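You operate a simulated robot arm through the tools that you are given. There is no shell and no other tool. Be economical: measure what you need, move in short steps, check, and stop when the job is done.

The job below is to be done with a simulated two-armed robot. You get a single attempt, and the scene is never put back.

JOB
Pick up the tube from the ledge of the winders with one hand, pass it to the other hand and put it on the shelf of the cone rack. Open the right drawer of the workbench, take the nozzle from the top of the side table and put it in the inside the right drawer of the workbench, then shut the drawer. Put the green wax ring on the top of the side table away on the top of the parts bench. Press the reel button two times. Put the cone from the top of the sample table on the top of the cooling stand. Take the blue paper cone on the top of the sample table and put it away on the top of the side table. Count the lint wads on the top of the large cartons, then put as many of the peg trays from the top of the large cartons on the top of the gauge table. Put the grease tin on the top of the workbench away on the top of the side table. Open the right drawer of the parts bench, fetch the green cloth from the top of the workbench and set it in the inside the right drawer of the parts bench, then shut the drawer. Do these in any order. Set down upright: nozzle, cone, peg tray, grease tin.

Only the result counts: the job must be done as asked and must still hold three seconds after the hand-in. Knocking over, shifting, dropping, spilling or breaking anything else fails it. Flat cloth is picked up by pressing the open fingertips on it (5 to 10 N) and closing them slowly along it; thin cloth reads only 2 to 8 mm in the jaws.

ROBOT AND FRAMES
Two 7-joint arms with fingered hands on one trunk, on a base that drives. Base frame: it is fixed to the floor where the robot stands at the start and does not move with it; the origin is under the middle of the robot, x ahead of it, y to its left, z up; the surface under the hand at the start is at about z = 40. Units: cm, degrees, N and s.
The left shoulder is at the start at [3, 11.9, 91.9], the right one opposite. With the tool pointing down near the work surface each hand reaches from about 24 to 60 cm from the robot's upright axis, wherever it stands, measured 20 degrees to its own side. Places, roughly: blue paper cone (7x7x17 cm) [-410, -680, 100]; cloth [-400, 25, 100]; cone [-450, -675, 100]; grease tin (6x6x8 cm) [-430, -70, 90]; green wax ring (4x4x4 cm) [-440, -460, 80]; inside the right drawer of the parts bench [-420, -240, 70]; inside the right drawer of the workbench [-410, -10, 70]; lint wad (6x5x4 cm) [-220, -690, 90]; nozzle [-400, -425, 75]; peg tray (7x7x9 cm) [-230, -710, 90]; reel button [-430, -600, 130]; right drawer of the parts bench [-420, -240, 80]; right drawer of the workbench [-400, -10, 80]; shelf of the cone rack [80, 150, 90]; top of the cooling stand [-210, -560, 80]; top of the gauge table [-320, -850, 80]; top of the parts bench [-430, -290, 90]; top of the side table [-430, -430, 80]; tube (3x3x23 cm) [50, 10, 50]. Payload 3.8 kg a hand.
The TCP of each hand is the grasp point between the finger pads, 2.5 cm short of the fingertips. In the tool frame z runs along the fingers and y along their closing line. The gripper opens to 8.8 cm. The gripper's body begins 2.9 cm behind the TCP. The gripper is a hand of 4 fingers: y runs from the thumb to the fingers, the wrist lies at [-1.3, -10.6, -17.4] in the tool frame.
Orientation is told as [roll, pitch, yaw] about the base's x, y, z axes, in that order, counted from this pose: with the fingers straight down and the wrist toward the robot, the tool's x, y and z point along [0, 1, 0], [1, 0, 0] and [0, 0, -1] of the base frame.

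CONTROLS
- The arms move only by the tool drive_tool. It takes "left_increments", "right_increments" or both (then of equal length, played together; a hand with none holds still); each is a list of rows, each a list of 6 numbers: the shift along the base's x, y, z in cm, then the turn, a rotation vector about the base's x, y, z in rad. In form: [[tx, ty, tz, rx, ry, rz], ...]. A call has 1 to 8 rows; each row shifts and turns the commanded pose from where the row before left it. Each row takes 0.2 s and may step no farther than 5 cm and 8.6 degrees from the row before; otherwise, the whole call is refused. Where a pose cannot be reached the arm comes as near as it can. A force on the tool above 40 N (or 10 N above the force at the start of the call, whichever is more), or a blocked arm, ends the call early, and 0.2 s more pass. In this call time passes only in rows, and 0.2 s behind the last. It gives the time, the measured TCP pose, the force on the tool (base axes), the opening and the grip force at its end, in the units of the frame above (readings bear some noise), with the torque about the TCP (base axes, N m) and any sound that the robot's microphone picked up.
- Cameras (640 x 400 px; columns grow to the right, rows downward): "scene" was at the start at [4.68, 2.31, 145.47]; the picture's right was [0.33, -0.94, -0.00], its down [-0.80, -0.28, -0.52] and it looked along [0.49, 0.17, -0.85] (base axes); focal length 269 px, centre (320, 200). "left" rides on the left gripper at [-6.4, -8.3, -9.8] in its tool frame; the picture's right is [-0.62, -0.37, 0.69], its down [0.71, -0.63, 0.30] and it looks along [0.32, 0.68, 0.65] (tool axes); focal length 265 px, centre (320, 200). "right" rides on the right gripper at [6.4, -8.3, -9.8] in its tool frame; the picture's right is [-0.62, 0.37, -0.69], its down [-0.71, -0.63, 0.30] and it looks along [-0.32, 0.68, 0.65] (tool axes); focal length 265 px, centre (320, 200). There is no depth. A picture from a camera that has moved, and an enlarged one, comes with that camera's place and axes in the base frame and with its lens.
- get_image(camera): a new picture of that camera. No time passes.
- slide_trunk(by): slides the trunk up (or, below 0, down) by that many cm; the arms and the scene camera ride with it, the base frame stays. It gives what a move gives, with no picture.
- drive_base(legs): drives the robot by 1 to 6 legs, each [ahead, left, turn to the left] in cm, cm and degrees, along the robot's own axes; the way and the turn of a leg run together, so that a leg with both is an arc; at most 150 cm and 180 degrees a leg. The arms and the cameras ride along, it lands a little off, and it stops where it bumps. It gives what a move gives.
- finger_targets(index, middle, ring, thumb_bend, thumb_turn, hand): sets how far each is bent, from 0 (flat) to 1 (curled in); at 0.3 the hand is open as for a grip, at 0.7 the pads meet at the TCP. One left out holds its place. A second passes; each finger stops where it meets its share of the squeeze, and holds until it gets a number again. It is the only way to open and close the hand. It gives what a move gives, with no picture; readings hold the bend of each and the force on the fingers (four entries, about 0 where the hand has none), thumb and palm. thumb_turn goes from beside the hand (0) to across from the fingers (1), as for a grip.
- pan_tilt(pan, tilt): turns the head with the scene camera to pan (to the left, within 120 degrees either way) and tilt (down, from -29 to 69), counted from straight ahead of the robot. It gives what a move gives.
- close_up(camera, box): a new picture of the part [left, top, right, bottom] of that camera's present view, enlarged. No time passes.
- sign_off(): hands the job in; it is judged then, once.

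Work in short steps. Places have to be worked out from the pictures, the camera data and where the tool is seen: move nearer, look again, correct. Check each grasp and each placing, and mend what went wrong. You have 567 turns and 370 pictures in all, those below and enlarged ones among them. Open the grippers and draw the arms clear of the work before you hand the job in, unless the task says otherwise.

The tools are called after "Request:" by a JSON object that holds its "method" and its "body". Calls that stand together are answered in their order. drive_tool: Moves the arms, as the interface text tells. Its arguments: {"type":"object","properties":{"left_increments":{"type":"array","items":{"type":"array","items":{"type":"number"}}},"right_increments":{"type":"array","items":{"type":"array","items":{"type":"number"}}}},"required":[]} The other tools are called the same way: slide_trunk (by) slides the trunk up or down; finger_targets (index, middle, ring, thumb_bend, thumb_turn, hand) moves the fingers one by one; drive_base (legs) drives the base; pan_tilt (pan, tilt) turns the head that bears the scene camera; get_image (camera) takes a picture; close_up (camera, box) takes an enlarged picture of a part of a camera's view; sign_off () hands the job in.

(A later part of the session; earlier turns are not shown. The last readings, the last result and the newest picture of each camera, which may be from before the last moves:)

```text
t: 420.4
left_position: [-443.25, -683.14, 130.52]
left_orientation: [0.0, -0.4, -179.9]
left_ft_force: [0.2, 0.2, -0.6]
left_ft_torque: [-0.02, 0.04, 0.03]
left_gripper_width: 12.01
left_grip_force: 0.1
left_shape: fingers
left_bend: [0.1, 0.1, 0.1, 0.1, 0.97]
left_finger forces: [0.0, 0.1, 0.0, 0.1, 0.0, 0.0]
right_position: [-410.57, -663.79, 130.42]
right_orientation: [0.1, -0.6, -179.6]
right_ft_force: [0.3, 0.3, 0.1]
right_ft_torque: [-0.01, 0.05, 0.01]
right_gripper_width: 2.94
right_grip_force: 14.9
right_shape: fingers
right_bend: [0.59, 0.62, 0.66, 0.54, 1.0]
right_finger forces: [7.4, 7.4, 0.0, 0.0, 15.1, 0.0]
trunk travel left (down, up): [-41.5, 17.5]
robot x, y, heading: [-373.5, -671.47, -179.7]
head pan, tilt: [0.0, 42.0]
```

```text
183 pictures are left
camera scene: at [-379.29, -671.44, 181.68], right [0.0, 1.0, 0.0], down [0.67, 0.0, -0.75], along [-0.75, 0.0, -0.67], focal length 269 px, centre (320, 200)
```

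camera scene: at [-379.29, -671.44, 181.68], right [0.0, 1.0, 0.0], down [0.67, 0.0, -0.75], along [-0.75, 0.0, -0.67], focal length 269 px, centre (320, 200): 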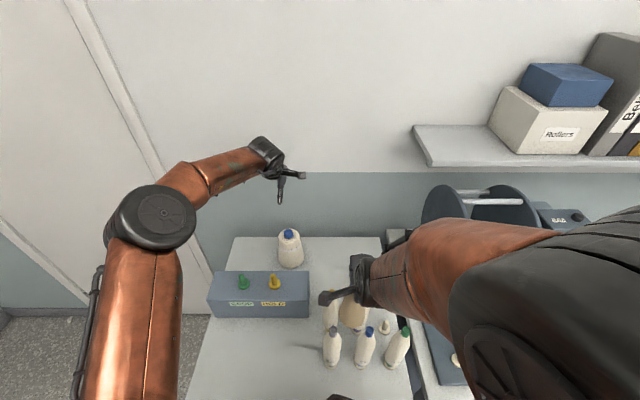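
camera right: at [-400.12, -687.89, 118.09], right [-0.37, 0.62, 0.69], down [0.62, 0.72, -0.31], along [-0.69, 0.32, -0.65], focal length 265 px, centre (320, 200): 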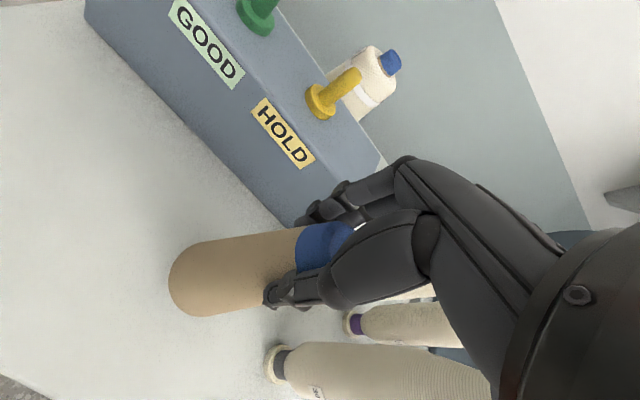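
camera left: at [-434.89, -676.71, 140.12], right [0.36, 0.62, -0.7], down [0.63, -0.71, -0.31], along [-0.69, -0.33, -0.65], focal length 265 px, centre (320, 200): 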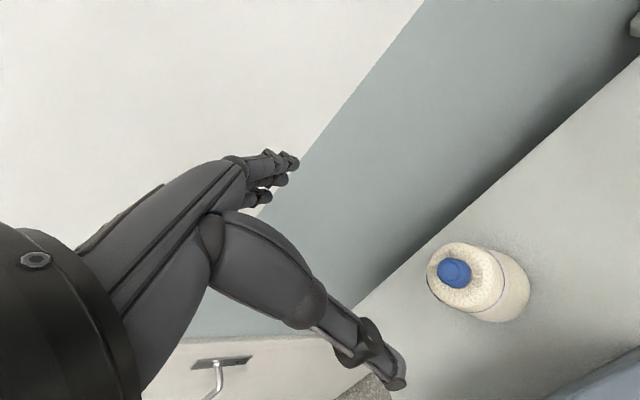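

Cap ≈ 4 cm wide at [−445, −683.1]. I'll pinch the cap: set opening 0.3 and descend until tips nearly reach the shoulder.

Request:
{"method": "finger_targets", "body": {"hand": "left", "index": 0.3, "middle": 0.3, "ring": 0.3, "thumb_bend": 0.3}}

Request:
{"method": "drive_tool", "body": {"left_increments": [[-1.8, 0, -4, 0, 0, 0], [0, 0, -4, 0, 0, 0], [0, 0, -4, 0, 0, 0], [0, 0, -4, 0, 0, 0], [0, 0, -3, 0, 0, 0]]}}

Request:
{"method": "get_image", "body": {"camera": "left"}}

```text
t: 421.4
left_position: [-443.58, -683.13, 130.12]
left_orientation: [0.0, -0.2, -179.8]
left_ft_force: [0.7, 0.7, 0.9]
left_ft_torque: [0.0, 0.0, -0.02]
left_gripper_width: 8.52
left_grip_force: 0.1
left_shape: fingers
left_bend: [0.3, 0.3, 0.3, 0.3, 0.97]
left_finger forces: [0.0, 0.0, 0.1, 0.1, 0.1, 0.1]
right_position: [-410.94, -663.73, 130.47]
right_orientation: [0.0, -0.3, -179.6]
right_ft_force: [0.4, -0.6, 0.0]
right_ft_torque: [-0.01, -0.02, 0.0]
right_gripper_width: 2.94
right_grip_force: 15.0
right_shape: fingers
right_bend: [0.59, 0.62, 0.66, 0.54, 1.0]
right_finger forces: [7.5, 7.4, 0.0, 0.1, 15.2, 0.1]
trunk travel left (down, up): [-41.5, 17.5]
robot x, y, heading: [-373.94, -671.54, -179.7]
head pan, tilt: [0.0, 42.0]
```

```text
t: 422.6
left_position: [-445.69, -683.12, 111.17]
left_orientation: [0.0, -0.2, -179.8]
left_ft_force: [0.4, -0.1, -0.3]
left_ft_torque: [-0.02, -0.02, 0.02]
left_gripper_width: 8.48
left_grip_force: 0.1
left_shape: fingers
left_bend: [0.3, 0.3, 0.3, 0.3, 0.97]
left_finger forces: [0.0, 0.0, 0.1, 0.1, 0.0, 0.0]
right_position: [-410.9, -663.86, 130.34]
right_orientation: [0.1, -0.4, -179.6]
right_ft_force: [-0.5, 0.1, 0.6]
right_ft_torque: [0.0, -0.05, 0.0]
right_gripper_width: 2.93
right_grip_force: 14.9
right_shape: fingers
right_bend: [0.59, 0.62, 0.66, 0.54, 1.0]
right_finger forces: [7.5, 7.3, 0.0, 0.1, 15.2, 0.0]
trunk travel left (down, up): [-41.5, 17.5]
robot x, y, heading: [-373.9, -671.58, -179.7]
head pan, tilt: [0.0, 42.0]
```

```text
182 pictures are left
camera left: at [-437.25, -676.67, 120.95], right [0.37, 0.62, -0.69], down [0.63, -0.71, -0.31], along [-0.69, -0.33, -0.65], focal length 265 px, centre (320, 200)
```

left: 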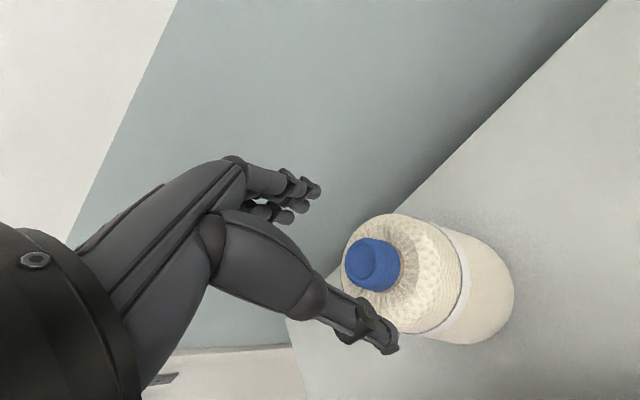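

Cap right below the TCP. Lower to ≈106.5.

Request:
{"method": "drive_tool", "body": {"left_increments": [[0.4, 0, -2, 0, 0, 0], [0, 0, -1.5, 0, 0, 0], [0, 0, -0.7, 0, 0, 0]]}}

Request:
{"method": "get_image", "body": {"camera": "left"}}

```text
t: 423.4
left_position: [-445.15, -683.26, 106.96]
left_orientation: [0.2, -0.1, -179.9]
left_ft_force: [0.1, -0.5, -0.3]
left_ft_torque: [-0.01, 0.01, 0.0]
left_gripper_width: 8.49
left_grip_force: 0.0
left_shape: fingers
left_bend: [0.3, 0.3, 0.3, 0.3, 0.97]
left_finger forces: [0.1, 0.0, 0.0, 0.1, 0.1, 0.0]
right_position: [-411.03, -663.72, 130.37]
right_orientation: [0.0, -0.4, -179.7]
right_ft_force: [0.1, 0.4, -0.1]
right_ft_torque: [0.01, 0.01, 0.0]
right_gripper_width: 2.93
right_grip_force: 15.5
right_shape: fingers
right_bend: [0.59, 0.62, 0.66, 0.54, 1.0]
right_finger forces: [7.4, 7.5, 0.1, 0.0, 15.2, 0.0]
trunk travel left (down, up): [-41.5, 17.5]
robot x, y, heading: [-373.45, -671.57, -179.8]
head pan, tilt: [0.0, 42.0]
```

```text
181 pictures are left
camera left: at [-436.79, -676.72, 116.68], right [0.37, 0.62, -0.69], down [0.63, -0.71, -0.31], along [-0.68, -0.33, -0.65], focal length 265 px, centre (320, 200)
```

left: 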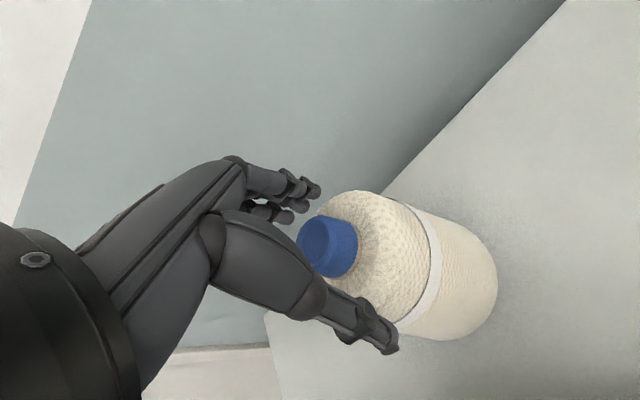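

Close on the cap.

Request:
{"method": "finger_targets", "body": {"hand": "left", "index": 0.6, "middle": 0.6, "ring": 0.58, "thumb_bend": 0.6}}

Request:
{"method": "get_image", "body": {"camera": "left"}}

```text
t: 424.4
left_position: [-445.15, -683.18, 107.4]
left_orientation: [-0.1, -0.6, -179.9]
left_ft_force: [-7.4, -1.0, 26.9]
left_ft_torque: [-0.07, 0.42, 0.03]
left_gripper_width: 4.64
left_grip_force: 18.3
left_shape: fingers
left_bend: [0.51, 0.51, 0.57, 0.47, 0.97]
left_finger forces: [10.3, 12.0, 0.1, 0.0, 13.6, 0.0]
right_position: [-410.7, -663.76, 130.44]
right_orientation: [0.1, -0.5, -179.7]
right_ft_force: [-1.0, -0.1, 0.2]
right_ft_torque: [-0.03, -0.03, 0.0]
right_gripper_width: 2.94
right_grip_force: 15.0
right_shape: fingers
right_bend: [0.59, 0.62, 0.66, 0.54, 1.0]
right_finger forces: [7.5, 7.5, 0.0, 0.1, 15.3, 0.0]
trunk travel left (down, up): [-41.5, 17.5]
robot x, y, heading: [-373.82, -671.25, -179.8]
head pan, tilt: [0.0, 42.0]
```

```text
180 pictures are left
camera left: at [-436.75, -676.71, 117.1], right [0.36, 0.62, -0.7], down [0.63, -0.71, -0.31], along [-0.69, -0.33, -0.65], focal length 265 px, centre (320, 200)
```

left: 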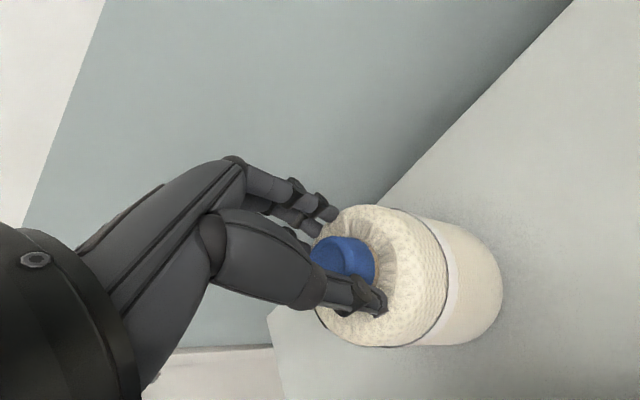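

Tips press on the shoulder (27 N). Ease up 0.7 and tighten onto the cap.

Request:
{"method": "drive_tool", "body": {"left_increments": [[0, 0, 0.5, 0, 0, 0], [0, 0, 0.4, 0, 0, 0]]}}

Request:
{"method": "finger_targets", "body": {"hand": "left", "index": 0.68, "middle": 0.68, "ring": 0.6, "thumb_bend": 0.66}}

Request:
{"method": "get_image", "body": {"camera": "left"}}

```text
t: 424.9
left_position: [-445.0, -683.23, 107.68]
left_orientation: [0.1, 0.1, -179.9]
left_ft_force: [-4.6, 0.6, 6.7]
left_ft_torque: [-0.04, 0.41, -0.03]
left_gripper_width: 4.39
left_grip_force: 9.5
left_shape: fingers
left_bend: [0.51, 0.52, 0.57, 0.49, 0.97]
left_finger forces: [5.5, 7.3, 0.0, 0.0, 6.3, 0.0]
right_position: [-410.95, -663.73, 130.45]
right_orientation: [0.0, -0.4, -179.8]
right_ft_force: [0.1, 0.2, 0.0]
right_ft_torque: [0.03, -0.02, -0.02]
right_gripper_width: 2.92
right_grip_force: 14.9
right_shape: fingers
right_bend: [0.59, 0.62, 0.66, 0.54, 1.0]
right_finger forces: [7.6, 7.4, 0.0, 0.0, 15.2, 0.0]
trunk travel left (down, up): [-41.5, 17.5]
robot x, y, heading: [-373.64, -671.37, -179.8]
head pan, tilt: [0.0, 42.0]
```

```text
t: 425.9
left_position: [-445.07, -683.14, 107.74]
left_orientation: [0.1, -0.2, -180.0]
left_ft_force: [-1.0, 1.2, 1.7]
left_ft_torque: [-0.02, 0.21, -0.01]
left_gripper_width: 2.21
left_grip_force: 8.4
left_shape: fingers
left_bend: [0.64, 0.55, 0.6, 0.57, 0.96]
left_finger forces: [2.2, 6.9, 0.1, 0.0, 7.4, 0.1]
right_position: [-411.03, -663.77, 130.29]
right_orientation: [0.1, -0.4, -179.7]
right_ft_force: [1.0, 0.4, -0.5]
right_ft_torque: [0.0, 0.03, -0.01]
right_gripper_width: 2.92
right_grip_force: 14.5
right_shape: fingers
right_bend: [0.59, 0.62, 0.66, 0.54, 1.0]
right_finger forces: [7.6, 7.4, 0.0, 0.1, 15.2, 0.0]
trunk travel left (down, up): [-41.5, 17.5]
robot x, y, heading: [-374.23, -671.22, -179.7]
head pan, tilt: [0.0, 42.0]
```

```text
179 pictures are left
camera left: at [-436.72, -676.71, 117.55], right [0.37, 0.62, -0.69], down [0.63, -0.71, -0.3], along [-0.68, -0.33, -0.65], focal length 265 px, centre (320, 200)
```

left: 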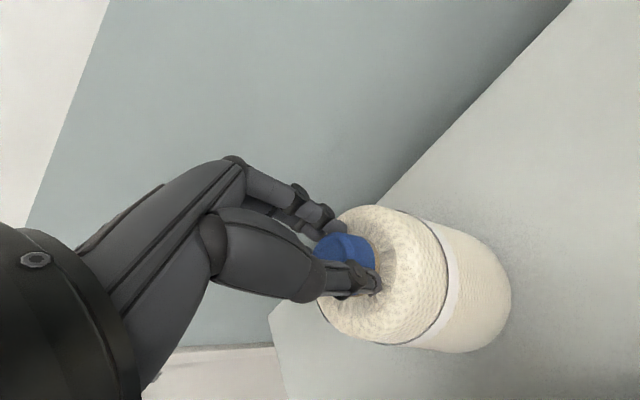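

Cap sits a bit toward the middle finger; reopen, shift −0.8 in y, re-close.

Request:
{"method": "finger_targets", "body": {"hand": "left", "index": 0.42, "middle": 0.42, "ring": 0.42, "thumb_bend": 0.42}}

Request:
{"method": "drive_tool", "body": {"left_increments": [[0, -0.8, -0.2, 0, 0, 0]]}}

Request:
{"method": "finger_targets", "body": {"hand": "left", "index": 0.68, "middle": 0.68, "ring": 0.6, "thumb_bend": 0.66}}

Request:
{"method": "get_image", "body": {"camera": "left"}}

```text
t: 426.9
left_position: [-445.11, -683.17, 107.77]
left_orientation: [-0.1, -0.1, -179.9]
left_ft_force: [-0.3, -0.2, 0.0]
left_ft_torque: [-0.02, 0.03, -0.03]
left_gripper_width: 5.89
left_grip_force: 0.0
left_shape: fingers
left_bend: [0.42, 0.42, 0.42, 0.42, 0.97]
left_finger forces: [0.0, 0.0, 0.0, 0.0, 0.0, 0.0]
right_position: [-411.05, -663.85, 130.35]
right_orientation: [0.1, -0.4, -179.7]
right_ft_force: [0.7, -0.5, 0.0]
right_ft_torque: [0.02, -0.01, 0.01]
right_gripper_width: 2.93
right_grip_force: 14.7
right_shape: fingers
right_bend: [0.59, 0.62, 0.66, 0.54, 1.0]
right_finger forces: [7.5, 7.3, 0.0, 0.0, 15.2, 0.0]
trunk travel left (down, up): [-41.5, 17.5]
robot x, y, heading: [-373.8, -671.38, -179.9]
head pan, tilt: [0.0, 42.0]
```

```text
t: 427.4
left_position: [-445.05, -684.06, 107.67]
left_orientation: [0.0, 0.0, -179.9]
left_ft_force: [0.3, 0.2, -0.2]
left_ft_torque: [0.02, -0.01, -0.04]
left_gripper_width: 5.87
left_grip_force: 0.1
left_shape: fingers
left_bend: [0.42, 0.42, 0.42, 0.42, 0.97]
left_finger forces: [0.0, 0.0, 0.0, 0.0, 0.1, 0.0]
right_position: [-410.95, -663.77, 130.32]
right_orientation: [0.1, -0.4, -179.7]
right_ft_force: [-0.4, 0.4, -0.9]
right_ft_torque: [0.03, 0.01, 0.0]
right_gripper_width: 2.96
right_grip_force: 15.1
right_shape: fingers
right_bend: [0.59, 0.62, 0.66, 0.54, 1.0]
right_finger forces: [7.5, 7.3, 0.0, 0.0, 15.2, 0.0]
trunk travel left (down, up): [-41.5, 17.5]
robot x, y, heading: [-373.75, -671.13, -180.0]
head pan, tilt: [0.0, 42.0]
```

```text
t: 428.4
left_position: [-445.1, -683.97, 107.76]
left_orientation: [0.0, -0.2, -179.9]
left_ft_force: [0.4, 0.0, 6.3]
left_ft_torque: [-0.09, 0.19, 0.0]
left_gripper_width: 2.57
left_grip_force: 10.7
left_shape: fingers
left_bend: [0.63, 0.58, 0.6, 0.54, 0.96]
left_finger forces: [2.5, 10.5, 0.1, 0.1, 9.2, 0.1]
right_position: [-410.91, -663.7, 130.28]
right_orientation: [0.1, -0.5, -179.7]
right_ft_force: [-0.3, 0.6, 0.0]
right_ft_torque: [0.01, 0.03, -0.02]
right_gripper_width: 2.92
right_grip_force: 14.6
right_shape: fingers
right_bend: [0.59, 0.62, 0.66, 0.54, 1.0]
right_finger forces: [7.6, 7.3, 0.0, 0.0, 15.2, 0.0]
trunk travel left (down, up): [-41.5, 17.5]
robot x, y, heading: [-373.76, -671.64, -180.0]
head pan, tilt: [0.0, 42.0]
```

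```text
178 pictures are left
camera left: at [-436.72, -677.53, 117.49], right [0.36, 0.62, -0.69], down [0.63, -0.71, -0.31], along [-0.69, -0.33, -0.65], focal length 265 px, centre (320, 200)
```

left: 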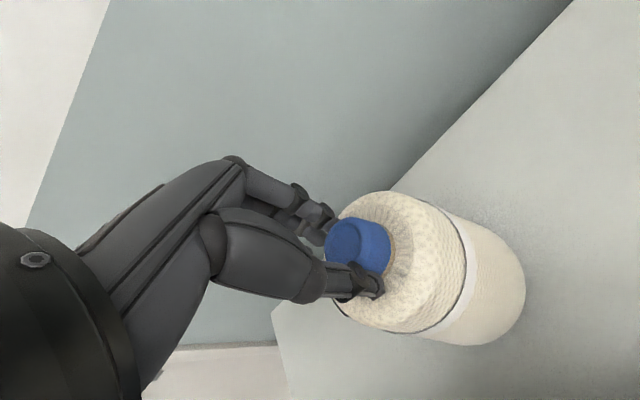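

Now the pinch is on one half of the cap; the earlier alignment was better. Shift back +0.7 and re-close.

Request:
{"method": "finger_targets", "body": {"hand": "left", "index": 0.42, "middle": 0.42, "ring": 0.42, "thumb_bend": 0.42}}

Request:
{"method": "drive_tool", "body": {"left_increments": [[0.2, 0.8, 0, 0, 0, 0]]}}

Request:
{"method": "finger_targets", "body": {"hand": "left", "index": 0.7, "middle": 0.7, "ring": 0.7, "thumb_bend": 0.7}}

Request:
{"method": "get_image", "body": {"camera": "left"}}

```text
t: 429.4
left_position: [-445.06, -683.95, 107.6]
left_orientation: [0.0, -0.1, -179.9]
left_ft_force: [0.4, 0.2, -0.2]
left_ft_torque: [-0.02, -0.01, 0.0]
left_gripper_width: 5.9
left_grip_force: 0.1
left_shape: fingers
left_bend: [0.42, 0.42, 0.42, 0.42, 0.97]
left_finger forces: [0.1, 0.0, 0.0, 0.0, 0.1, 0.0]
right_position: [-411.15, -663.74, 130.42]
right_orientation: [0.2, -0.4, -179.6]
right_ft_force: [0.4, 0.3, -0.2]
right_ft_torque: [0.04, 0.01, 0.01]
right_gripper_width: 2.92
right_grip_force: 15.1
right_shape: fingers
right_bend: [0.59, 0.62, 0.66, 0.54, 1.0]
right_finger forces: [7.4, 7.5, 0.0, 0.0, 15.1, 0.0]
trunk travel left (down, up): [-41.5, 17.5]
robot x, y, heading: [-373.86, -671.54, -180.0]
head pan, tilt: [0.0, 42.0]
```

```text
t: 429.8
left_position: [-444.87, -683.2, 107.53]
left_orientation: [0.1, -0.1, -179.9]
left_ft_force: [0.3, 0.6, -0.1]
left_ft_torque: [0.01, 0.0, 0.0]
left_gripper_width: 5.94
left_grip_force: 0.1
left_shape: fingers
left_bend: [0.42, 0.42, 0.42, 0.42, 0.97]
left_finger forces: [0.1, 0.0, 0.0, 0.1, 0.0, 0.0]
right_position: [-410.94, -663.74, 130.24]
right_orientation: [0.1, -0.5, -179.7]
right_ft_force: [-0.1, -0.4, -0.8]
right_ft_torque: [0.0, -0.01, 0.01]
right_gripper_width: 2.94
right_grip_force: 14.7
right_shape: fingers
right_bend: [0.59, 0.62, 0.66, 0.54, 1.0]
right_finger forces: [7.5, 7.4, 0.0, 0.0, 15.2, 0.0]
trunk travel left (down, up): [-41.5, 17.5]
robot x, y, heading: [-373.55, -671.23, -179.8]
head pan, tilt: [0.0, 42.0]
```

```text
t: 430.8
left_position: [-444.94, -683.26, 107.95]
left_orientation: [-0.1, -0.3, -179.9]
left_ft_force: [-3.7, -0.7, 6.8]
left_ft_torque: [-0.15, 0.46, -0.05]
left_gripper_width: 2.6
left_grip_force: 13.8
left_shape: fingers
left_bend: [0.63, 0.56, 0.7, 0.54, 0.96]
left_finger forces: [3.9, 14.4, 0.0, 0.0, 9.4, 0.0]
right_position: [-410.95, -663.86, 130.5]
right_orientation: [0.1, -0.4, -179.7]
right_ft_force: [-0.6, 0.1, -0.5]
right_ft_torque: [0.0, 0.01, 0.0]
right_gripper_width: 2.92
right_grip_force: 15.2
right_shape: fingers
right_bend: [0.59, 0.62, 0.66, 0.54, 1.0]
right_finger forces: [7.5, 7.3, 0.1, 0.1, 15.1, 0.0]
trunk travel left (down, up): [-41.5, 17.5]
robot x, y, heading: [-374.0, -671.34, -179.9]
head pan, tilt: [0.0, 42.0]
```

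```text
177 pictures are left
camera left: at [-436.59, -676.76, 117.48], right [0.36, 0.62, -0.69], down [0.63, -0.71, -0.31], along [-0.69, -0.33, -0.65], focal length 265 px, centre (320, 200)
```

left: 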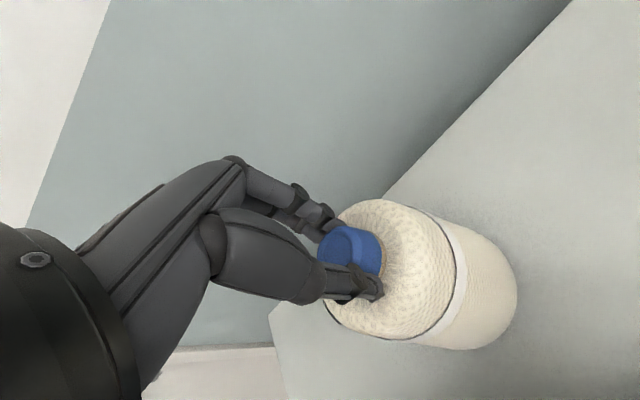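

Centred. Try a slow lift of 2 cm and observe.

Request:
{"method": "drive_tool", "body": {"left_increments": [[0, 0, 0.5, 0, 0, 0], [0, 0, 0.5, 0, 0, 0], [0, 0, 0.7, 0, 0, 0], [0, 0, 0.8, 0, 0, 0]]}}

Request:
{"method": "get_image", "body": {"camera": "left"}}

```text
t: 431.8
left_position: [-444.88, -683.13, 110.07]
left_orientation: [0.0, 0.0, -179.9]
left_ft_force: [0.2, -0.1, -4.2]
left_ft_torque: [0.01, 0.04, -0.01]
left_gripper_width: 2.58
left_grip_force: 7.6
left_shape: fingers
left_bend: [0.61, 0.65, 0.7, 0.56, 0.96]
left_finger forces: [5.4, 2.2, 0.0, 0.0, 7.3, 0.1]
right_position: [-410.95, -663.67, 130.43]
right_orientation: [0.1, -0.3, -179.7]
right_ft_force: [-0.6, 0.4, 0.3]
right_ft_torque: [-0.01, 0.01, 0.03]
right_gripper_width: 2.96
right_grip_force: 14.7
right_shape: fingers
right_bend: [0.59, 0.62, 0.66, 0.54, 1.0]
right_finger forces: [7.5, 7.2, 0.0, 0.1, 15.1, 0.1]
trunk travel left (down, up): [-41.5, 17.5]
robot x, y, heading: [-373.84, -671.49, -180.0]
head pan, tilt: [0.0, 42.0]
```

```text
176 pictures are left
camera left: at [-436.55, -676.76, 119.87], right [0.37, 0.62, -0.69], down [0.63, -0.71, -0.3], along [-0.68, -0.33, -0.65], focal length 265 px, centre (320, 200)
```

left: 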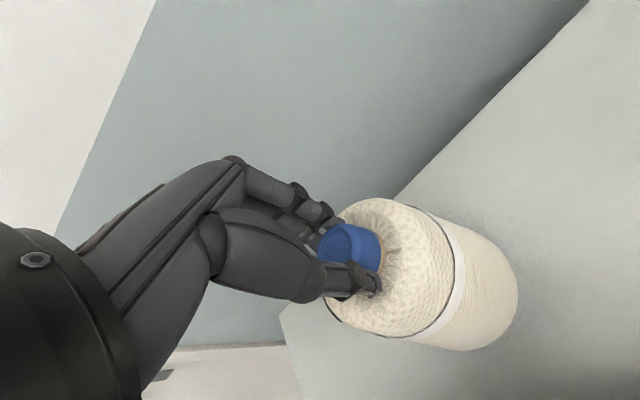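

It is lifted (≈4 N weight). Increase the squeeze.

Request:
{"method": "finger_targets", "body": {"hand": "left", "index": 0.76, "middle": 0.78, "ring": 0.7, "thumb_bend": 0.72}}

Request:
{"method": "get_image", "body": {"camera": "left"}}

```text
t: 432.8
left_position: [-444.99, -683.25, 110.06]
left_orientation: [0.0, -0.1, -179.8]
left_ft_force: [0.2, 0.0, -3.3]
left_ft_torque: [-0.03, 0.04, -0.01]
left_gripper_width: 2.45
left_grip_force: 18.3
left_shape: fingers
left_bend: [0.74, 0.75, 0.7, 0.54, 0.94]
left_finger forces: [9.0, 9.7, 0.1, 0.1, 17.7, 0.1]
right_position: [-411.08, -663.83, 130.35]
right_orientation: [0.1, -0.3, -179.7]
right_ft_force: [1.1, 0.3, -0.9]
right_ft_torque: [0.02, 0.0, -0.01]
right_gripper_width: 2.94
right_grip_force: 15.5
right_shape: fingers
right_bend: [0.59, 0.62, 0.66, 0.54, 1.0]
right_finger forces: [7.5, 7.4, 0.0, 0.0, 15.2, 0.0]
trunk travel left (down, up): [-41.5, 17.5]
robot x, y, heading: [-373.35, -671.32, -179.8]
head pan, tilt: [0.0, 42.0]
```

```text
175 pictures are left
camera left: at [-436.57, -676.77, 119.88], right [0.37, 0.62, -0.69], down [0.63, -0.71, -0.3], along [-0.68, -0.33, -0.65], focal length 265 px, centre (320, 200)
```

left: 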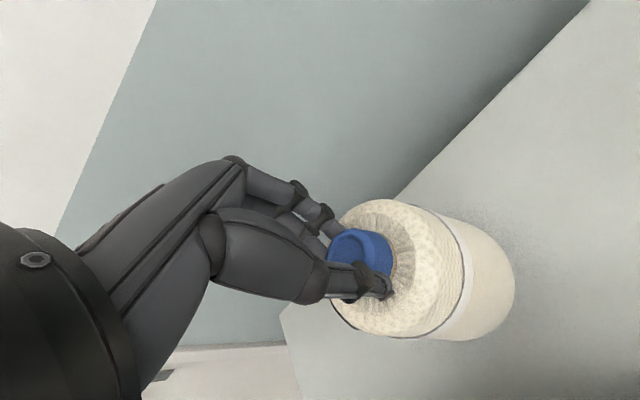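

Solid grip. Raise 18 cm and retract over the box, then back off.

Request:
{"method": "drive_tool", "body": {"left_increments": [[0, 0, 3, 0, 0, 0], [0, 0, 3, 0, 0, 0], [0, 0, 4, 0, 0, 0], [0, 0, 4, 0, 0, 0], [0, 0, 4, 0, 0, 0], [0, 0, 2, 0, 0, 0]]}}

Request:
{"method": "get_image", "body": {"camera": "scene"}}

Request:
{"method": "drive_tool", "body": {"left_increments": [[4, 0, 0, 0, 0, 0], [4, 0, 0, 0, 0, 0], [4, 0, 0, 0, 0, 0], [4, 0, 0, 0, 0, 0], [4, 0, 0, 0, 0, 0]]}}

Request:
{"method": "drive_base", "body": {"legs": [[-55, 0, 0]]}}

Request:
{"method": "get_image", "body": {"camera": "left"}}

```text
t: 434.1
left_position: [-444.96, -683.02, 130.26]
left_orientation: [0.1, -0.1, -179.9]
left_ft_force: [-0.6, 0.6, -4.2]
left_ft_torque: [0.0, 0.02, 0.02]
left_gripper_width: 2.43
left_grip_force: 18.2
left_shape: fingers
left_bend: [0.74, 0.76, 0.7, 0.54, 0.94]
left_finger forces: [9.2, 9.1, 0.0, 0.0, 17.6, 0.0]
right_position: [-411.06, -663.8, 130.32]
right_orientation: [0.1, -0.3, -179.8]
right_ft_force: [-0.2, 0.4, -0.8]
right_ft_torque: [0.02, -0.02, -0.02]
right_gripper_width: 2.93
right_grip_force: 14.9
right_shape: fingers
right_bend: [0.59, 0.62, 0.66, 0.54, 1.0]
right_finger forces: [7.4, 7.4, 0.1, 0.0, 15.2, 0.1]
trunk travel left (down, up): [-41.5, 17.5]
robot x, y, heading: [-373.89, -671.18, -179.7]
head pan, tilt: [0.0, 42.0]
```

```text
174 pictures are left
camera scene: at [-379.95, -671.44, 181.66], right [0.0, 1.0, 0.0], down [0.67, 0.0, -0.74], along [-0.74, 0.0, -0.67], focal length 269 px, centre (320, 200)
```

scene: 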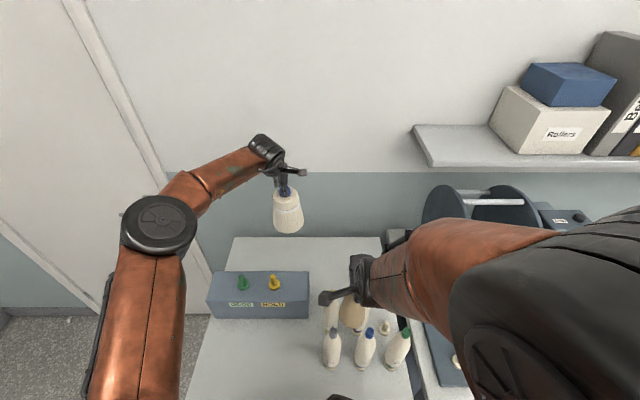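

```text
t: 435.4
left_position: [-424.9, -683.15, 130.19]
left_orientation: [0.0, -0.1, -179.9]
left_ft_force: [-0.1, -0.5, -2.6]
left_ft_torque: [-0.07, 0.06, 0.03]
left_gripper_width: 2.4
left_grip_force: 17.8
left_shape: fingers
left_bend: [0.74, 0.76, 0.7, 0.54, 0.94]
left_finger forces: [8.6, 9.9, 0.0, 0.0, 17.2, 0.1]
right_position: [-410.9, -663.78, 130.4]
right_orientation: [0.1, -0.3, -179.7]
right_ft_force: [0.0, -0.7, -0.6]
right_ft_torque: [-0.02, 0.03, 0.0]
right_gripper_width: 2.94
right_grip_force: 15.4
right_shape: fingers
right_bend: [0.59, 0.62, 0.66, 0.54, 1.0]
right_finger forces: [7.5, 7.4, 0.0, 0.0, 15.2, 0.1]
trunk travel left (down, up): [-41.5, 17.5]
robot x, y, heading: [-373.84, -670.99, -179.9]
head pan, tilt: [0.0, 42.0]
```

```text
t: 438.5
left_position: [-370.74, -683.08, 130.11]
left_orientation: [-0.1, -0.1, 179.9]
left_ft_force: [-0.7, -1.3, -3.3]
left_ft_torque: [-0.02, 0.01, 0.01]
left_gripper_width: 2.35
left_grip_force: 16.4
left_shape: fingers
left_bend: [0.74, 0.76, 0.7, 0.54, 0.94]
left_finger forces: [9.3, 7.3, 0.0, 0.0, 16.2, 0.0]
right_position: [-356.63, -663.63, 130.33]
right_orientation: [0.1, -0.3, -179.8]
right_ft_force: [-0.3, -0.3, -0.3]
right_ft_torque: [-0.01, -0.02, -0.02]
right_gripper_width: 2.95
right_grip_force: 15.3
right_shape: fingers
right_bend: [0.59, 0.62, 0.66, 0.54, 1.0]
right_finger forces: [7.5, 7.4, 0.0, 0.1, 15.2, 0.0]
trunk travel left (down, up): [-41.5, 17.5]
robot x, y, heading: [-319.22, -671.16, -180.0]
head pan, tilt: [0.0, 42.0]
```

```text
173 pictures are left
camera left: at [-362.29, -676.5, 139.87], right [0.37, 0.62, -0.69], down [0.63, -0.71, -0.3], along [-0.68, -0.32, -0.65], focal length 265 px, centre (320, 200)
```

left: 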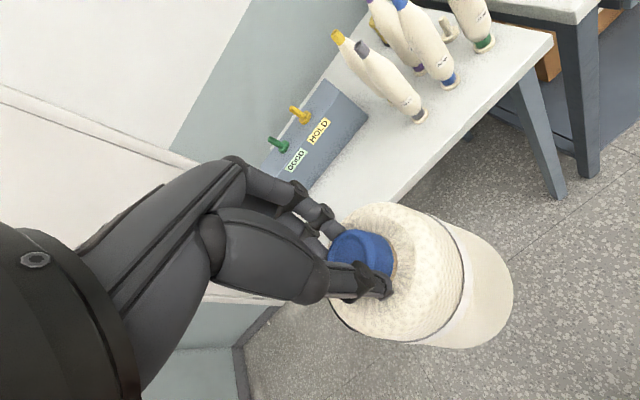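

Look toward the cooling stand and the cartons (behind right/left).

Request:
{"method": "pan_tilt", "body": {"pan": -120, "tilt": 25}}

Request:
{"method": "get_image", "body": {"camera": "scene"}}

Request:
{"method": "pan_tilt", "body": {"pan": 120, "tilt": 25}}

Request:
{"method": "get_image", "body": {"camera": "scene"}}

```text
t: 440.5
left_position: [-370.7, -682.94, 130.15]
left_orientation: [0.0, -0.2, 180.0]
left_ft_force: [0.3, 0.1, -3.4]
left_ft_torque: [0.02, 0.05, -0.03]
left_gripper_width: 2.36
left_grip_force: 16.6
left_shape: fingers
left_bend: [0.74, 0.76, 0.7, 0.54, 0.94]
left_finger forces: [9.1, 7.6, 0.0, 0.1, 16.2, 0.1]
right_position: [-356.64, -663.51, 130.42]
right_orientation: [0.1, -0.2, -179.9]
right_ft_force: [0.0, -0.4, -0.8]
right_ft_torque: [-0.01, -0.01, -0.01]
right_gripper_width: 2.96
right_grip_force: 15.2
right_shape: fingers
right_bend: [0.59, 0.62, 0.66, 0.54, 1.0]
right_finger forces: [7.5, 7.5, 0.0, 0.0, 15.2, 0.1]
trunk travel left (down, up): [-41.5, 17.5]
robot x, y, heading: [-319.18, -671.5, -180.0]
head pan, tilt: [-120.0, 25.0]
```

```text
172 pictures are left
camera scene: at [-312.54, -663.31, 184.29], right [0.87, -0.5, 0.0], down [-0.21, -0.37, -0.91], along [0.45, 0.79, -0.42], focal length 269 px, centre (320, 200)
```

scene: 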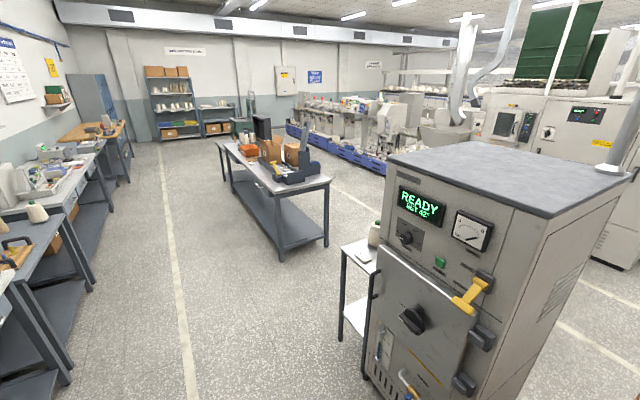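

```text
t: 443.9
left_position: [-370.68, -682.92, 130.12]
left_orientation: [0.0, -0.1, 180.0]
left_ft_force: [-0.4, 0.0, -3.1]
left_ft_torque: [0.03, -0.01, -0.02]
left_gripper_width: 2.36
left_grip_force: 15.9
left_shape: fingers
left_bend: [0.74, 0.76, 0.7, 0.54, 0.94]
left_finger forces: [9.1, 7.5, 0.0, 0.0, 16.3, 0.0]
right_position: [-356.65, -663.55, 130.34]
right_orientation: [0.1, -0.3, -179.8]
right_ft_force: [-0.8, -0.1, 0.3]
right_ft_torque: [0.01, 0.0, -0.03]
right_gripper_width: 2.93
right_grip_force: 15.7
right_shape: fingers
right_bend: [0.59, 0.62, 0.66, 0.54, 1.0]
right_finger forces: [7.5, 7.4, 0.0, 0.1, 15.2, 0.1]
trunk travel left (down, up): [-41.5, 17.5]
robot x, y, heading: [-319.32, -671.6, -179.9]
head pan, tilt: [120.0, 25.0]
```

```text
171 pictures are left
camera scene: at [-312.5, -679.27, 184.29], right [-0.87, -0.5, 0.0], down [-0.21, 0.37, -0.91], along [0.45, -0.78, -0.42], focal length 269 px, centre (320, 200)
```

scene: 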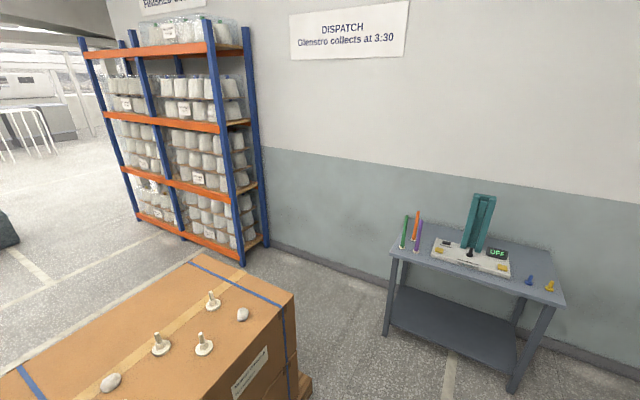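

The cooling stand is just beyond the oven at ≈[−219, −557]; cartons show pegs and lint lumps. Drive to y ≈ −536 in the aisle and turn to face +x.

Request:
{"method": "drive_base", "body": {"legs": [[0, -135, 0], [0, 0, 180]]}}

Request:
{"method": "pan_tilt", "body": {"pan": -10, "tilt": 35}}

Request:
{"method": "get_image", "body": {"camera": "scene"}}

```text
t: 458.0
left_position: [-268.54, -523.39, 130.14]
left_orientation: [0.0, -0.1, 1.6]
left_ft_force: [-0.5, 0.0, -4.0]
left_ft_torque: [0.02, 0.0, 0.04]
left_gripper_width: 2.34
left_grip_force: 14.3
left_shape: fingers
left_bend: [0.74, 0.76, 0.7, 0.54, 0.94]
left_finger forces: [8.2, 7.2, 0.0, 0.0, 14.8, 0.0]
right_position: [-282.16, -543.22, 130.38]
right_orientation: [0.0, -0.3, 1.8]
right_ft_force: [0.4, 0.8, -0.4]
right_ft_torque: [-0.03, -0.01, 0.04]
right_gripper_width: 2.87
right_grip_force: 14.2
right_shape: fingers
right_bend: [0.59, 0.62, 0.66, 0.54, 1.0]
right_finger forces: [7.0, 7.2, 0.0, 0.0, 14.1, 0.0]
trunk travel left (down, up): [-41.5, 17.5]
robot x, y, heading: [-319.78, -536.42, 1.8]
head pan, tilt: [120.0, 25.0]
```

```text
t: 460.1
left_position: [-268.53, -523.46, 130.03]
left_orientation: [0.0, -0.1, 1.6]
left_ft_force: [-0.7, 0.2, -2.8]
left_ft_torque: [0.0, 0.02, -0.02]
left_gripper_width: 2.3
left_grip_force: 15.1
left_shape: fingers
left_bend: [0.74, 0.76, 0.7, 0.54, 0.94]
left_finger forces: [8.3, 7.2, 0.0, 0.0, 14.9, 0.0]
right_position: [-281.97, -543.28, 130.36]
right_orientation: [0.1, -0.3, 1.8]
right_ft_force: [-0.5, -0.3, -0.6]
right_ft_torque: [0.02, -0.02, 0.02]
right_gripper_width: 2.9
right_grip_force: 14.1
right_shape: fingers
right_bend: [0.59, 0.62, 0.66, 0.54, 1.0]
right_finger forces: [7.0, 7.1, 0.0, 0.0, 14.2, 0.0]
trunk travel left (down, up): [-41.5, 17.5]
robot x, y, heading: [-319.92, -536.06, 1.8]
head pan, tilt: [-10.0, 35.0]
```

```text
170 pictures are left
camera scene: at [-312.66, -537.75, 182.71], right [-0.14, -0.99, 0.0], down [-0.57, 0.08, -0.82], along [0.81, -0.12, -0.57], focal length 269 px, centre (320, 200)
```

scene: 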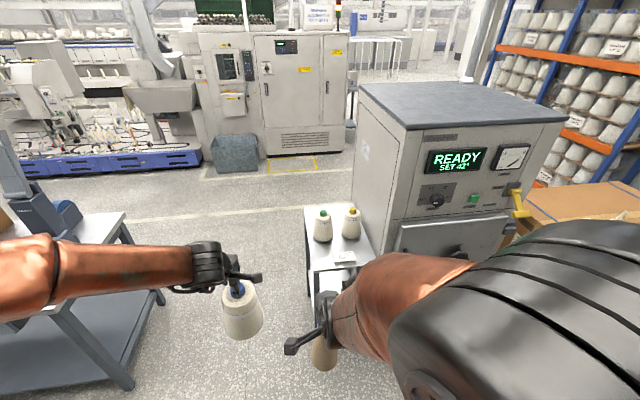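

The stand has two cones and a small white card; the front-left spot (≈[−219, −553]) is free. Zoom.

Request:
{"method": "close_up", "body": {"camera": "scene", "box": [280, 195, 408, 295]}}

```text
4.00 times, centred on (344, 245) of scene
camera zoom: at [-312.66, -537.75, 182.71], right [-0.14, -0.99, 0.0], down [-0.57, 0.08, -0.82], along [0.81, -0.12, -0.57], focal length 1078 px, centre (224, 20)
```

zoom: 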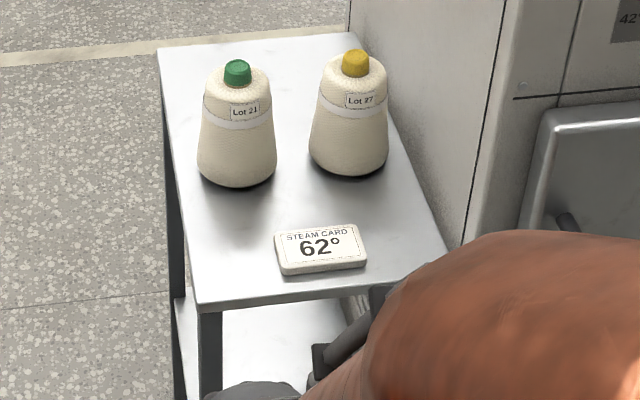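

Better to deliver the paper cone first. Turn back and go to the side table; target spot [−413, −420] where the nozzle stood.

Request:
{"method": "drive_base", "body": {"legs": [[0, 0, 178], [0, -104, 0]]}}

Request:
{"method": "pan_tilt", "body": {"pan": 0, "tilt": 45}}

Request:
{"method": "get_image", "body": {"camera": "scene"}}

```text
t: 472.8
left_position: [-371.34, -443.66, 130.31]
left_orientation: [0.0, 0.0, 179.9]
left_ft_force: [-0.7, 0.2, -3.2]
left_ft_torque: [0.0, 0.03, -0.01]
left_gripper_width: 2.24
left_grip_force: 15.4
left_shape: fingers
left_bend: [0.74, 0.77, 0.7, 0.55, 0.94]
left_finger forces: [8.1, 8.2, 0.0, 0.1, 14.3, 0.0]
right_position: [-357.14, -424.45, 130.46]
right_orientation: [0.0, -0.4, -179.9]
right_ft_force: [-0.2, 0.3, -0.6]
right_ft_torque: [0.01, -0.02, 0.03]
right_gripper_width: 2.84
right_grip_force: 13.7
right_shape: fingers
right_bend: [0.59, 0.62, 0.66, 0.54, 1.0]
right_finger forces: [6.6, 7.0, 0.0, 0.0, 13.5, 0.0]
trunk travel left (down, up): [-41.5, 17.5]
robot x, y, heading: [-319.86, -432.06, 180.4]
head pan, tilt: [-10.0, 35.0]
```

```text
t: 473.5
left_position: [-371.3, -443.73, 130.18]
left_orientation: [0.1, -0.1, 180.0]
left_ft_force: [0.0, -0.1, -3.2]
left_ft_torque: [-0.01, 0.03, -0.02]
left_gripper_width: 2.25
left_grip_force: 15.3
left_shape: fingers
left_bend: [0.74, 0.77, 0.7, 0.55, 0.94]
left_finger forces: [8.2, 8.0, 0.0, 0.0, 14.2, 0.0]
right_position: [-357.21, -424.39, 130.35]
right_orientation: [0.0, -0.3, -179.9]
right_ft_force: [-0.2, -0.7, -0.7]
right_ft_torque: [0.01, -0.02, -0.03]
right_gripper_width: 2.83
right_grip_force: 13.1
right_shape: fingers
right_bend: [0.59, 0.62, 0.66, 0.54, 1.0]
right_finger forces: [6.6, 7.0, 0.0, 0.0, 13.4, 0.1]
trunk travel left (down, up): [-41.5, 17.5]
robot x, y, heading: [-319.97, -431.91, 179.8]
head pan, tilt: [0.0, 45.0]
```

```text
168 pictures are left
camera scene: at [-325.9, -432.1, 181.23], right [0.0, 1.0, 0.0], down [0.71, 0.0, -0.71], along [-0.71, 0.0, -0.71], focal length 269 px, centre (320, 200)
```

scene: 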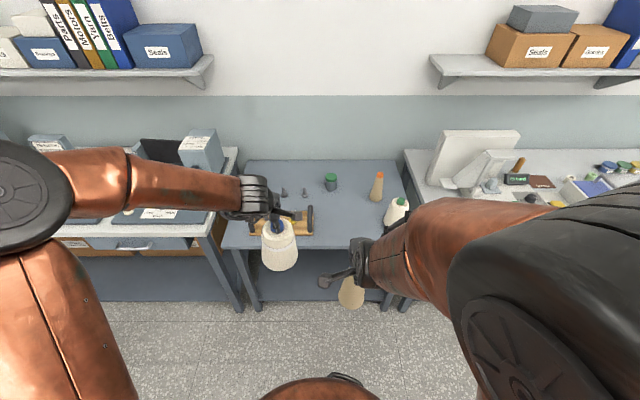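

Drive 44 cm ahead and move the right hand to [−413, −420].

Request:
{"method": "drive_base", "body": {"legs": [[44, 0, 0]]}}

Request:
{"method": "drive_tool", "body": {"right_increments": [[-4, 1.5, -4, 0, 0, 0], [-4, 1.5, -4, 0, 0, 0], [-4, 1, -4, 0, 0, 0]]}}

Request:
{"method": "get_image", "body": {"camera": "right"}}

Request:
{"method": "get_image", "body": {"camera": "scene"}}

```text
t: 476.2
left_position: [-415.51, -443.6, 130.11]
left_orientation: [0.0, -0.1, 179.9]
left_ft_force: [0.3, -1.2, -3.8]
left_ft_torque: [0.02, 0.04, 0.02]
left_gripper_width: 2.24
left_grip_force: 15.6
left_shape: fingers
left_bend: [0.74, 0.77, 0.7, 0.55, 0.94]
left_finger forces: [8.1, 8.0, 0.1, 0.1, 14.2, 0.0]
right_position: [-401.23, -424.25, 130.27]
right_orientation: [0.1, -0.5, -180.0]
right_ft_force: [1.0, -0.1, 0.0]
right_ft_torque: [0.0, -0.03, -0.03]
right_gripper_width: 2.84
right_grip_force: 13.2
right_shape: fingers
right_bend: [0.59, 0.62, 0.66, 0.54, 1.0]
right_finger forces: [6.6, 7.0, 0.0, 0.0, 13.5, 0.0]
trunk travel left (down, up): [-41.5, 17.5]
robot x, y, heading: [-364.2, -431.83, 180.0]
head pan, tilt: [0.0, 45.0]
```

```text
refused: row 1 steps farther than a row can; nothing moved
```

```text
167 pictures are left
camera right: at [-392.82, -430.56, 140.07], right [-0.36, 0.62, 0.69], down [0.63, 0.71, -0.31], along [-0.69, 0.32, -0.65], focal length 265 px, centre (320, 200)
```

right: 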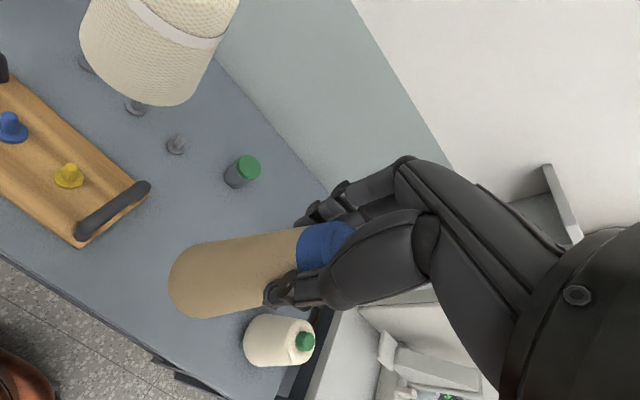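

```text
166 pictures are left
camera scene: at [-369.97, -432.07, 181.23], right [0.0, 1.0, 0.0], down [0.71, 0.0, -0.71], along [-0.71, 0.0, -0.71], focal length 269 px, centre (320, 200)
```

scene: 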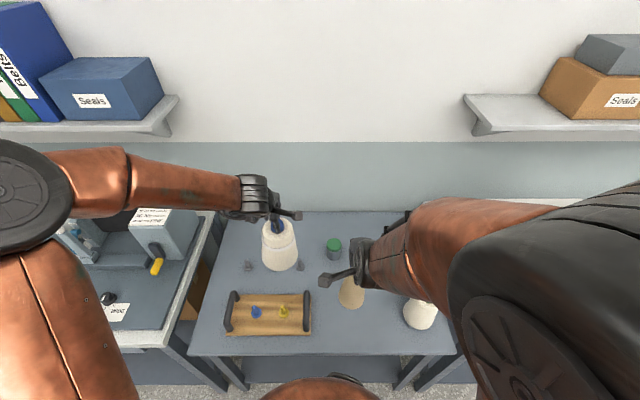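

Move in smaller steps to [−414, −421] while descending.

Request:
{"method": "drive_tool", "body": {"right_increments": [[-3.2, 0.8, -3, 0, 0, 0], [-3.2, 0.8, -3, 0, 0, 0], [-3.2, 0.8, -3, 0, 0, 0], [-3.2, 0.8, -3, 0, 0, 0], [0, 0, -5, 0, 0, 0], [0, 0, -5, 0, 0, 0], [0, 0, -5, 0, 0, 0], [0, 0, -4, 0, 0, 0]]}}

Request:
{"method": "get_image", "body": {"camera": "right"}}

```text
t: 478.0
left_position: [-415.34, -443.47, 129.93]
left_orientation: [0.1, 0.0, 179.8]
left_ft_force: [0.1, -0.7, -3.7]
left_ft_torque: [-0.02, -0.01, -0.01]
left_gripper_width: 2.21
left_grip_force: 15.4
left_shape: fingers
left_bend: [0.74, 0.77, 0.7, 0.55, 0.94]
left_finger forces: [8.2, 8.0, 0.0, 0.0, 14.3, 0.0]
right_position: [-414.0, -420.97, 99.41]
right_orientation: [0.1, -0.2, -180.0]
right_ft_force: [0.1, 0.1, -1.0]
right_ft_torque: [-0.05, 0.03, -0.02]
right_gripper_width: 2.77
right_grip_force: 12.9
right_shape: fingers
right_bend: [0.6, 0.62, 0.66, 0.54, 1.0]
right_finger forces: [6.6, 7.1, 0.0, 0.0, 13.2, 0.0]
trunk travel left (down, up): [-41.5, 17.5]
robot x, y, heading: [-363.83, -432.13, 179.8]
head pan, tilt: [0.0, 45.0]
```

```text
165 pictures are left
camera right: at [-405.72, -427.37, 108.99], right [-0.36, 0.62, 0.69], down [0.63, 0.71, -0.31], along [-0.69, 0.32, -0.65], focal length 265 px, centre (320, 200)
```

right: 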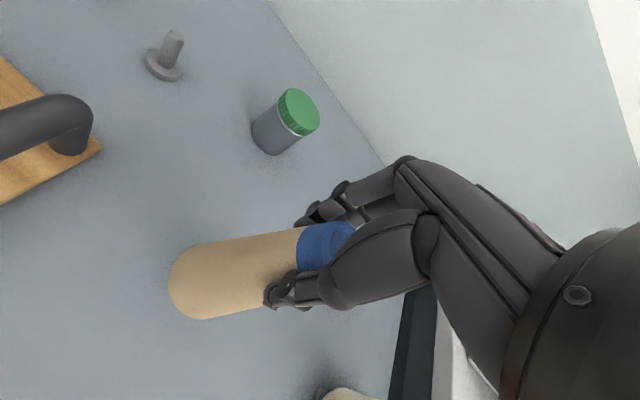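

Clear. Lower gently to contact.

Request:
{"method": "drive_tool", "body": {"right_increments": [[0, 0, -1.5, 0, 0, 0], [0, 0, -1, 0, 0, 0], [0, 0, -0.5, 0, 0, 0]]}}

Request:
{"method": "drive_tool", "body": {"right_increments": [[0, 0, -0.4, 0, 0, 0], [0, 0, -0.3, 0, 0, 0]]}}

```text
t: 478.8
left_position: [-415.32, -443.61, 130.11]
left_orientation: [0.1, -0.2, 179.8]
left_ft_force: [0.4, 0.0, -3.6]
left_ft_torque: [-0.03, 0.03, 0.01]
left_gripper_width: 2.24
left_grip_force: 15.1
left_shape: fingers
left_bend: [0.74, 0.77, 0.7, 0.55, 0.94]
left_finger forces: [8.4, 8.1, 0.0, 0.0, 14.3, 0.1]
right_position: [-414.15, -421.01, 96.42]
right_orientation: [0.1, -0.3, -180.0]
right_ft_force: [0.2, 0.3, 0.0]
right_ft_torque: [0.02, -0.03, 0.0]
right_gripper_width: 2.8
right_grip_force: 13.4
right_shape: fingers
right_bend: [0.6, 0.62, 0.66, 0.54, 1.0]
right_finger forces: [6.6, 7.0, 0.1, 0.0, 13.2, 0.1]
trunk travel left (down, up): [-41.5, 17.5]
robot x, y, heading: [-364.19, -432.27, 180.2]
head pan, tilt: [0.0, 45.0]
```

```text
t: 479.4
left_position: [-415.51, -443.4, 129.92]
left_orientation: [0.1, -0.1, 179.8]
left_ft_force: [0.1, 0.6, -2.6]
left_ft_torque: [-0.01, 0.04, -0.01]
left_gripper_width: 2.22
left_grip_force: 15.7
left_shape: fingers
left_bend: [0.74, 0.77, 0.7, 0.55, 0.94]
left_finger forces: [8.2, 8.1, 0.0, 0.0, 14.3, 0.0]
right_position: [-414.11, -421.03, 95.63]
right_orientation: [0.1, -0.2, -180.1]
right_ft_force: [0.3, -0.6, 0.2]
right_ft_torque: [0.0, 0.0, -0.02]
right_gripper_width: 2.77
right_grip_force: 13.4
right_shape: fingers
right_bend: [0.6, 0.62, 0.66, 0.54, 1.0]
right_finger forces: [6.6, 7.1, 0.0, 0.0, 13.2, 0.0]
trunk travel left (down, up): [-41.5, 17.5]
robot x, y, heading: [-364.56, -432.41, 179.9]
head pan, tilt: [0.0, 45.0]
```

Request:
{"method": "drive_tool", "body": {"right_increments": [[0, 0, -0.3, 0, 0, 0], [0, 0, -0.2, 0, 0, 0]]}}

Request:
{"method": "drive_tool", "body": {"right_increments": [[0, 0, -0.3, 0, 0, 0]]}}

```text
t: 480.0
left_position: [-415.42, -443.59, 130.25]
left_orientation: [-0.1, -0.1, 179.8]
left_ft_force: [-0.1, 1.0, -2.5]
left_ft_torque: [0.0, 0.02, -0.01]
left_gripper_width: 2.25
left_grip_force: 14.9
left_shape: fingers
left_bend: [0.74, 0.77, 0.7, 0.55, 0.94]
left_finger forces: [8.2, 8.1, 0.1, 0.0, 14.3, 0.1]
right_position: [-414.12, -421.19, 95.18]
right_orientation: [0.1, -0.6, -180.0]
right_ft_force: [-1.3, -0.9, 3.1]
right_ft_torque: [0.0, -0.03, -0.02]
right_gripper_width: 2.79
right_grip_force: 13.9
right_shape: fingers
right_bend: [0.6, 0.62, 0.66, 0.54, 1.0]
right_finger forces: [7.0, 7.4, 0.1, 0.0, 13.3, 0.1]
trunk travel left (down, up): [-41.5, 17.5]
robot x, y, heading: [-363.94, -432.24, 179.8]
head pan, tilt: [0.0, 45.0]
```

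```text
t: 480.4
left_position: [-415.38, -443.66, 130.05]
left_orientation: [-0.1, -0.1, 179.8]
left_ft_force: [0.5, -0.4, -3.5]
left_ft_torque: [-0.01, 0.03, -0.01]
left_gripper_width: 2.24
left_grip_force: 15.5
left_shape: fingers
left_bend: [0.74, 0.77, 0.7, 0.54, 0.94]
left_finger forces: [8.2, 8.1, 0.0, 0.1, 14.3, 0.0]
right_position: [-414.16, -421.1, 95.04]
right_orientation: [0.1, -0.8, -180.1]
right_ft_force: [-3.1, -0.4, 15.8]
right_ft_torque: [0.01, -0.08, -0.01]
right_gripper_width: 2.82
right_grip_force: 16.3
right_shape: fingers
right_bend: [0.6, 0.62, 0.66, 0.54, 1.0]
right_finger forces: [8.2, 10.4, 0.1, 0.1, 14.0, 0.1]
trunk travel left (down, up): [-41.5, 17.5]
robot x, y, heading: [-363.9, -432.27, 180.1]
head pan, tilt: [0.0, 45.0]
```

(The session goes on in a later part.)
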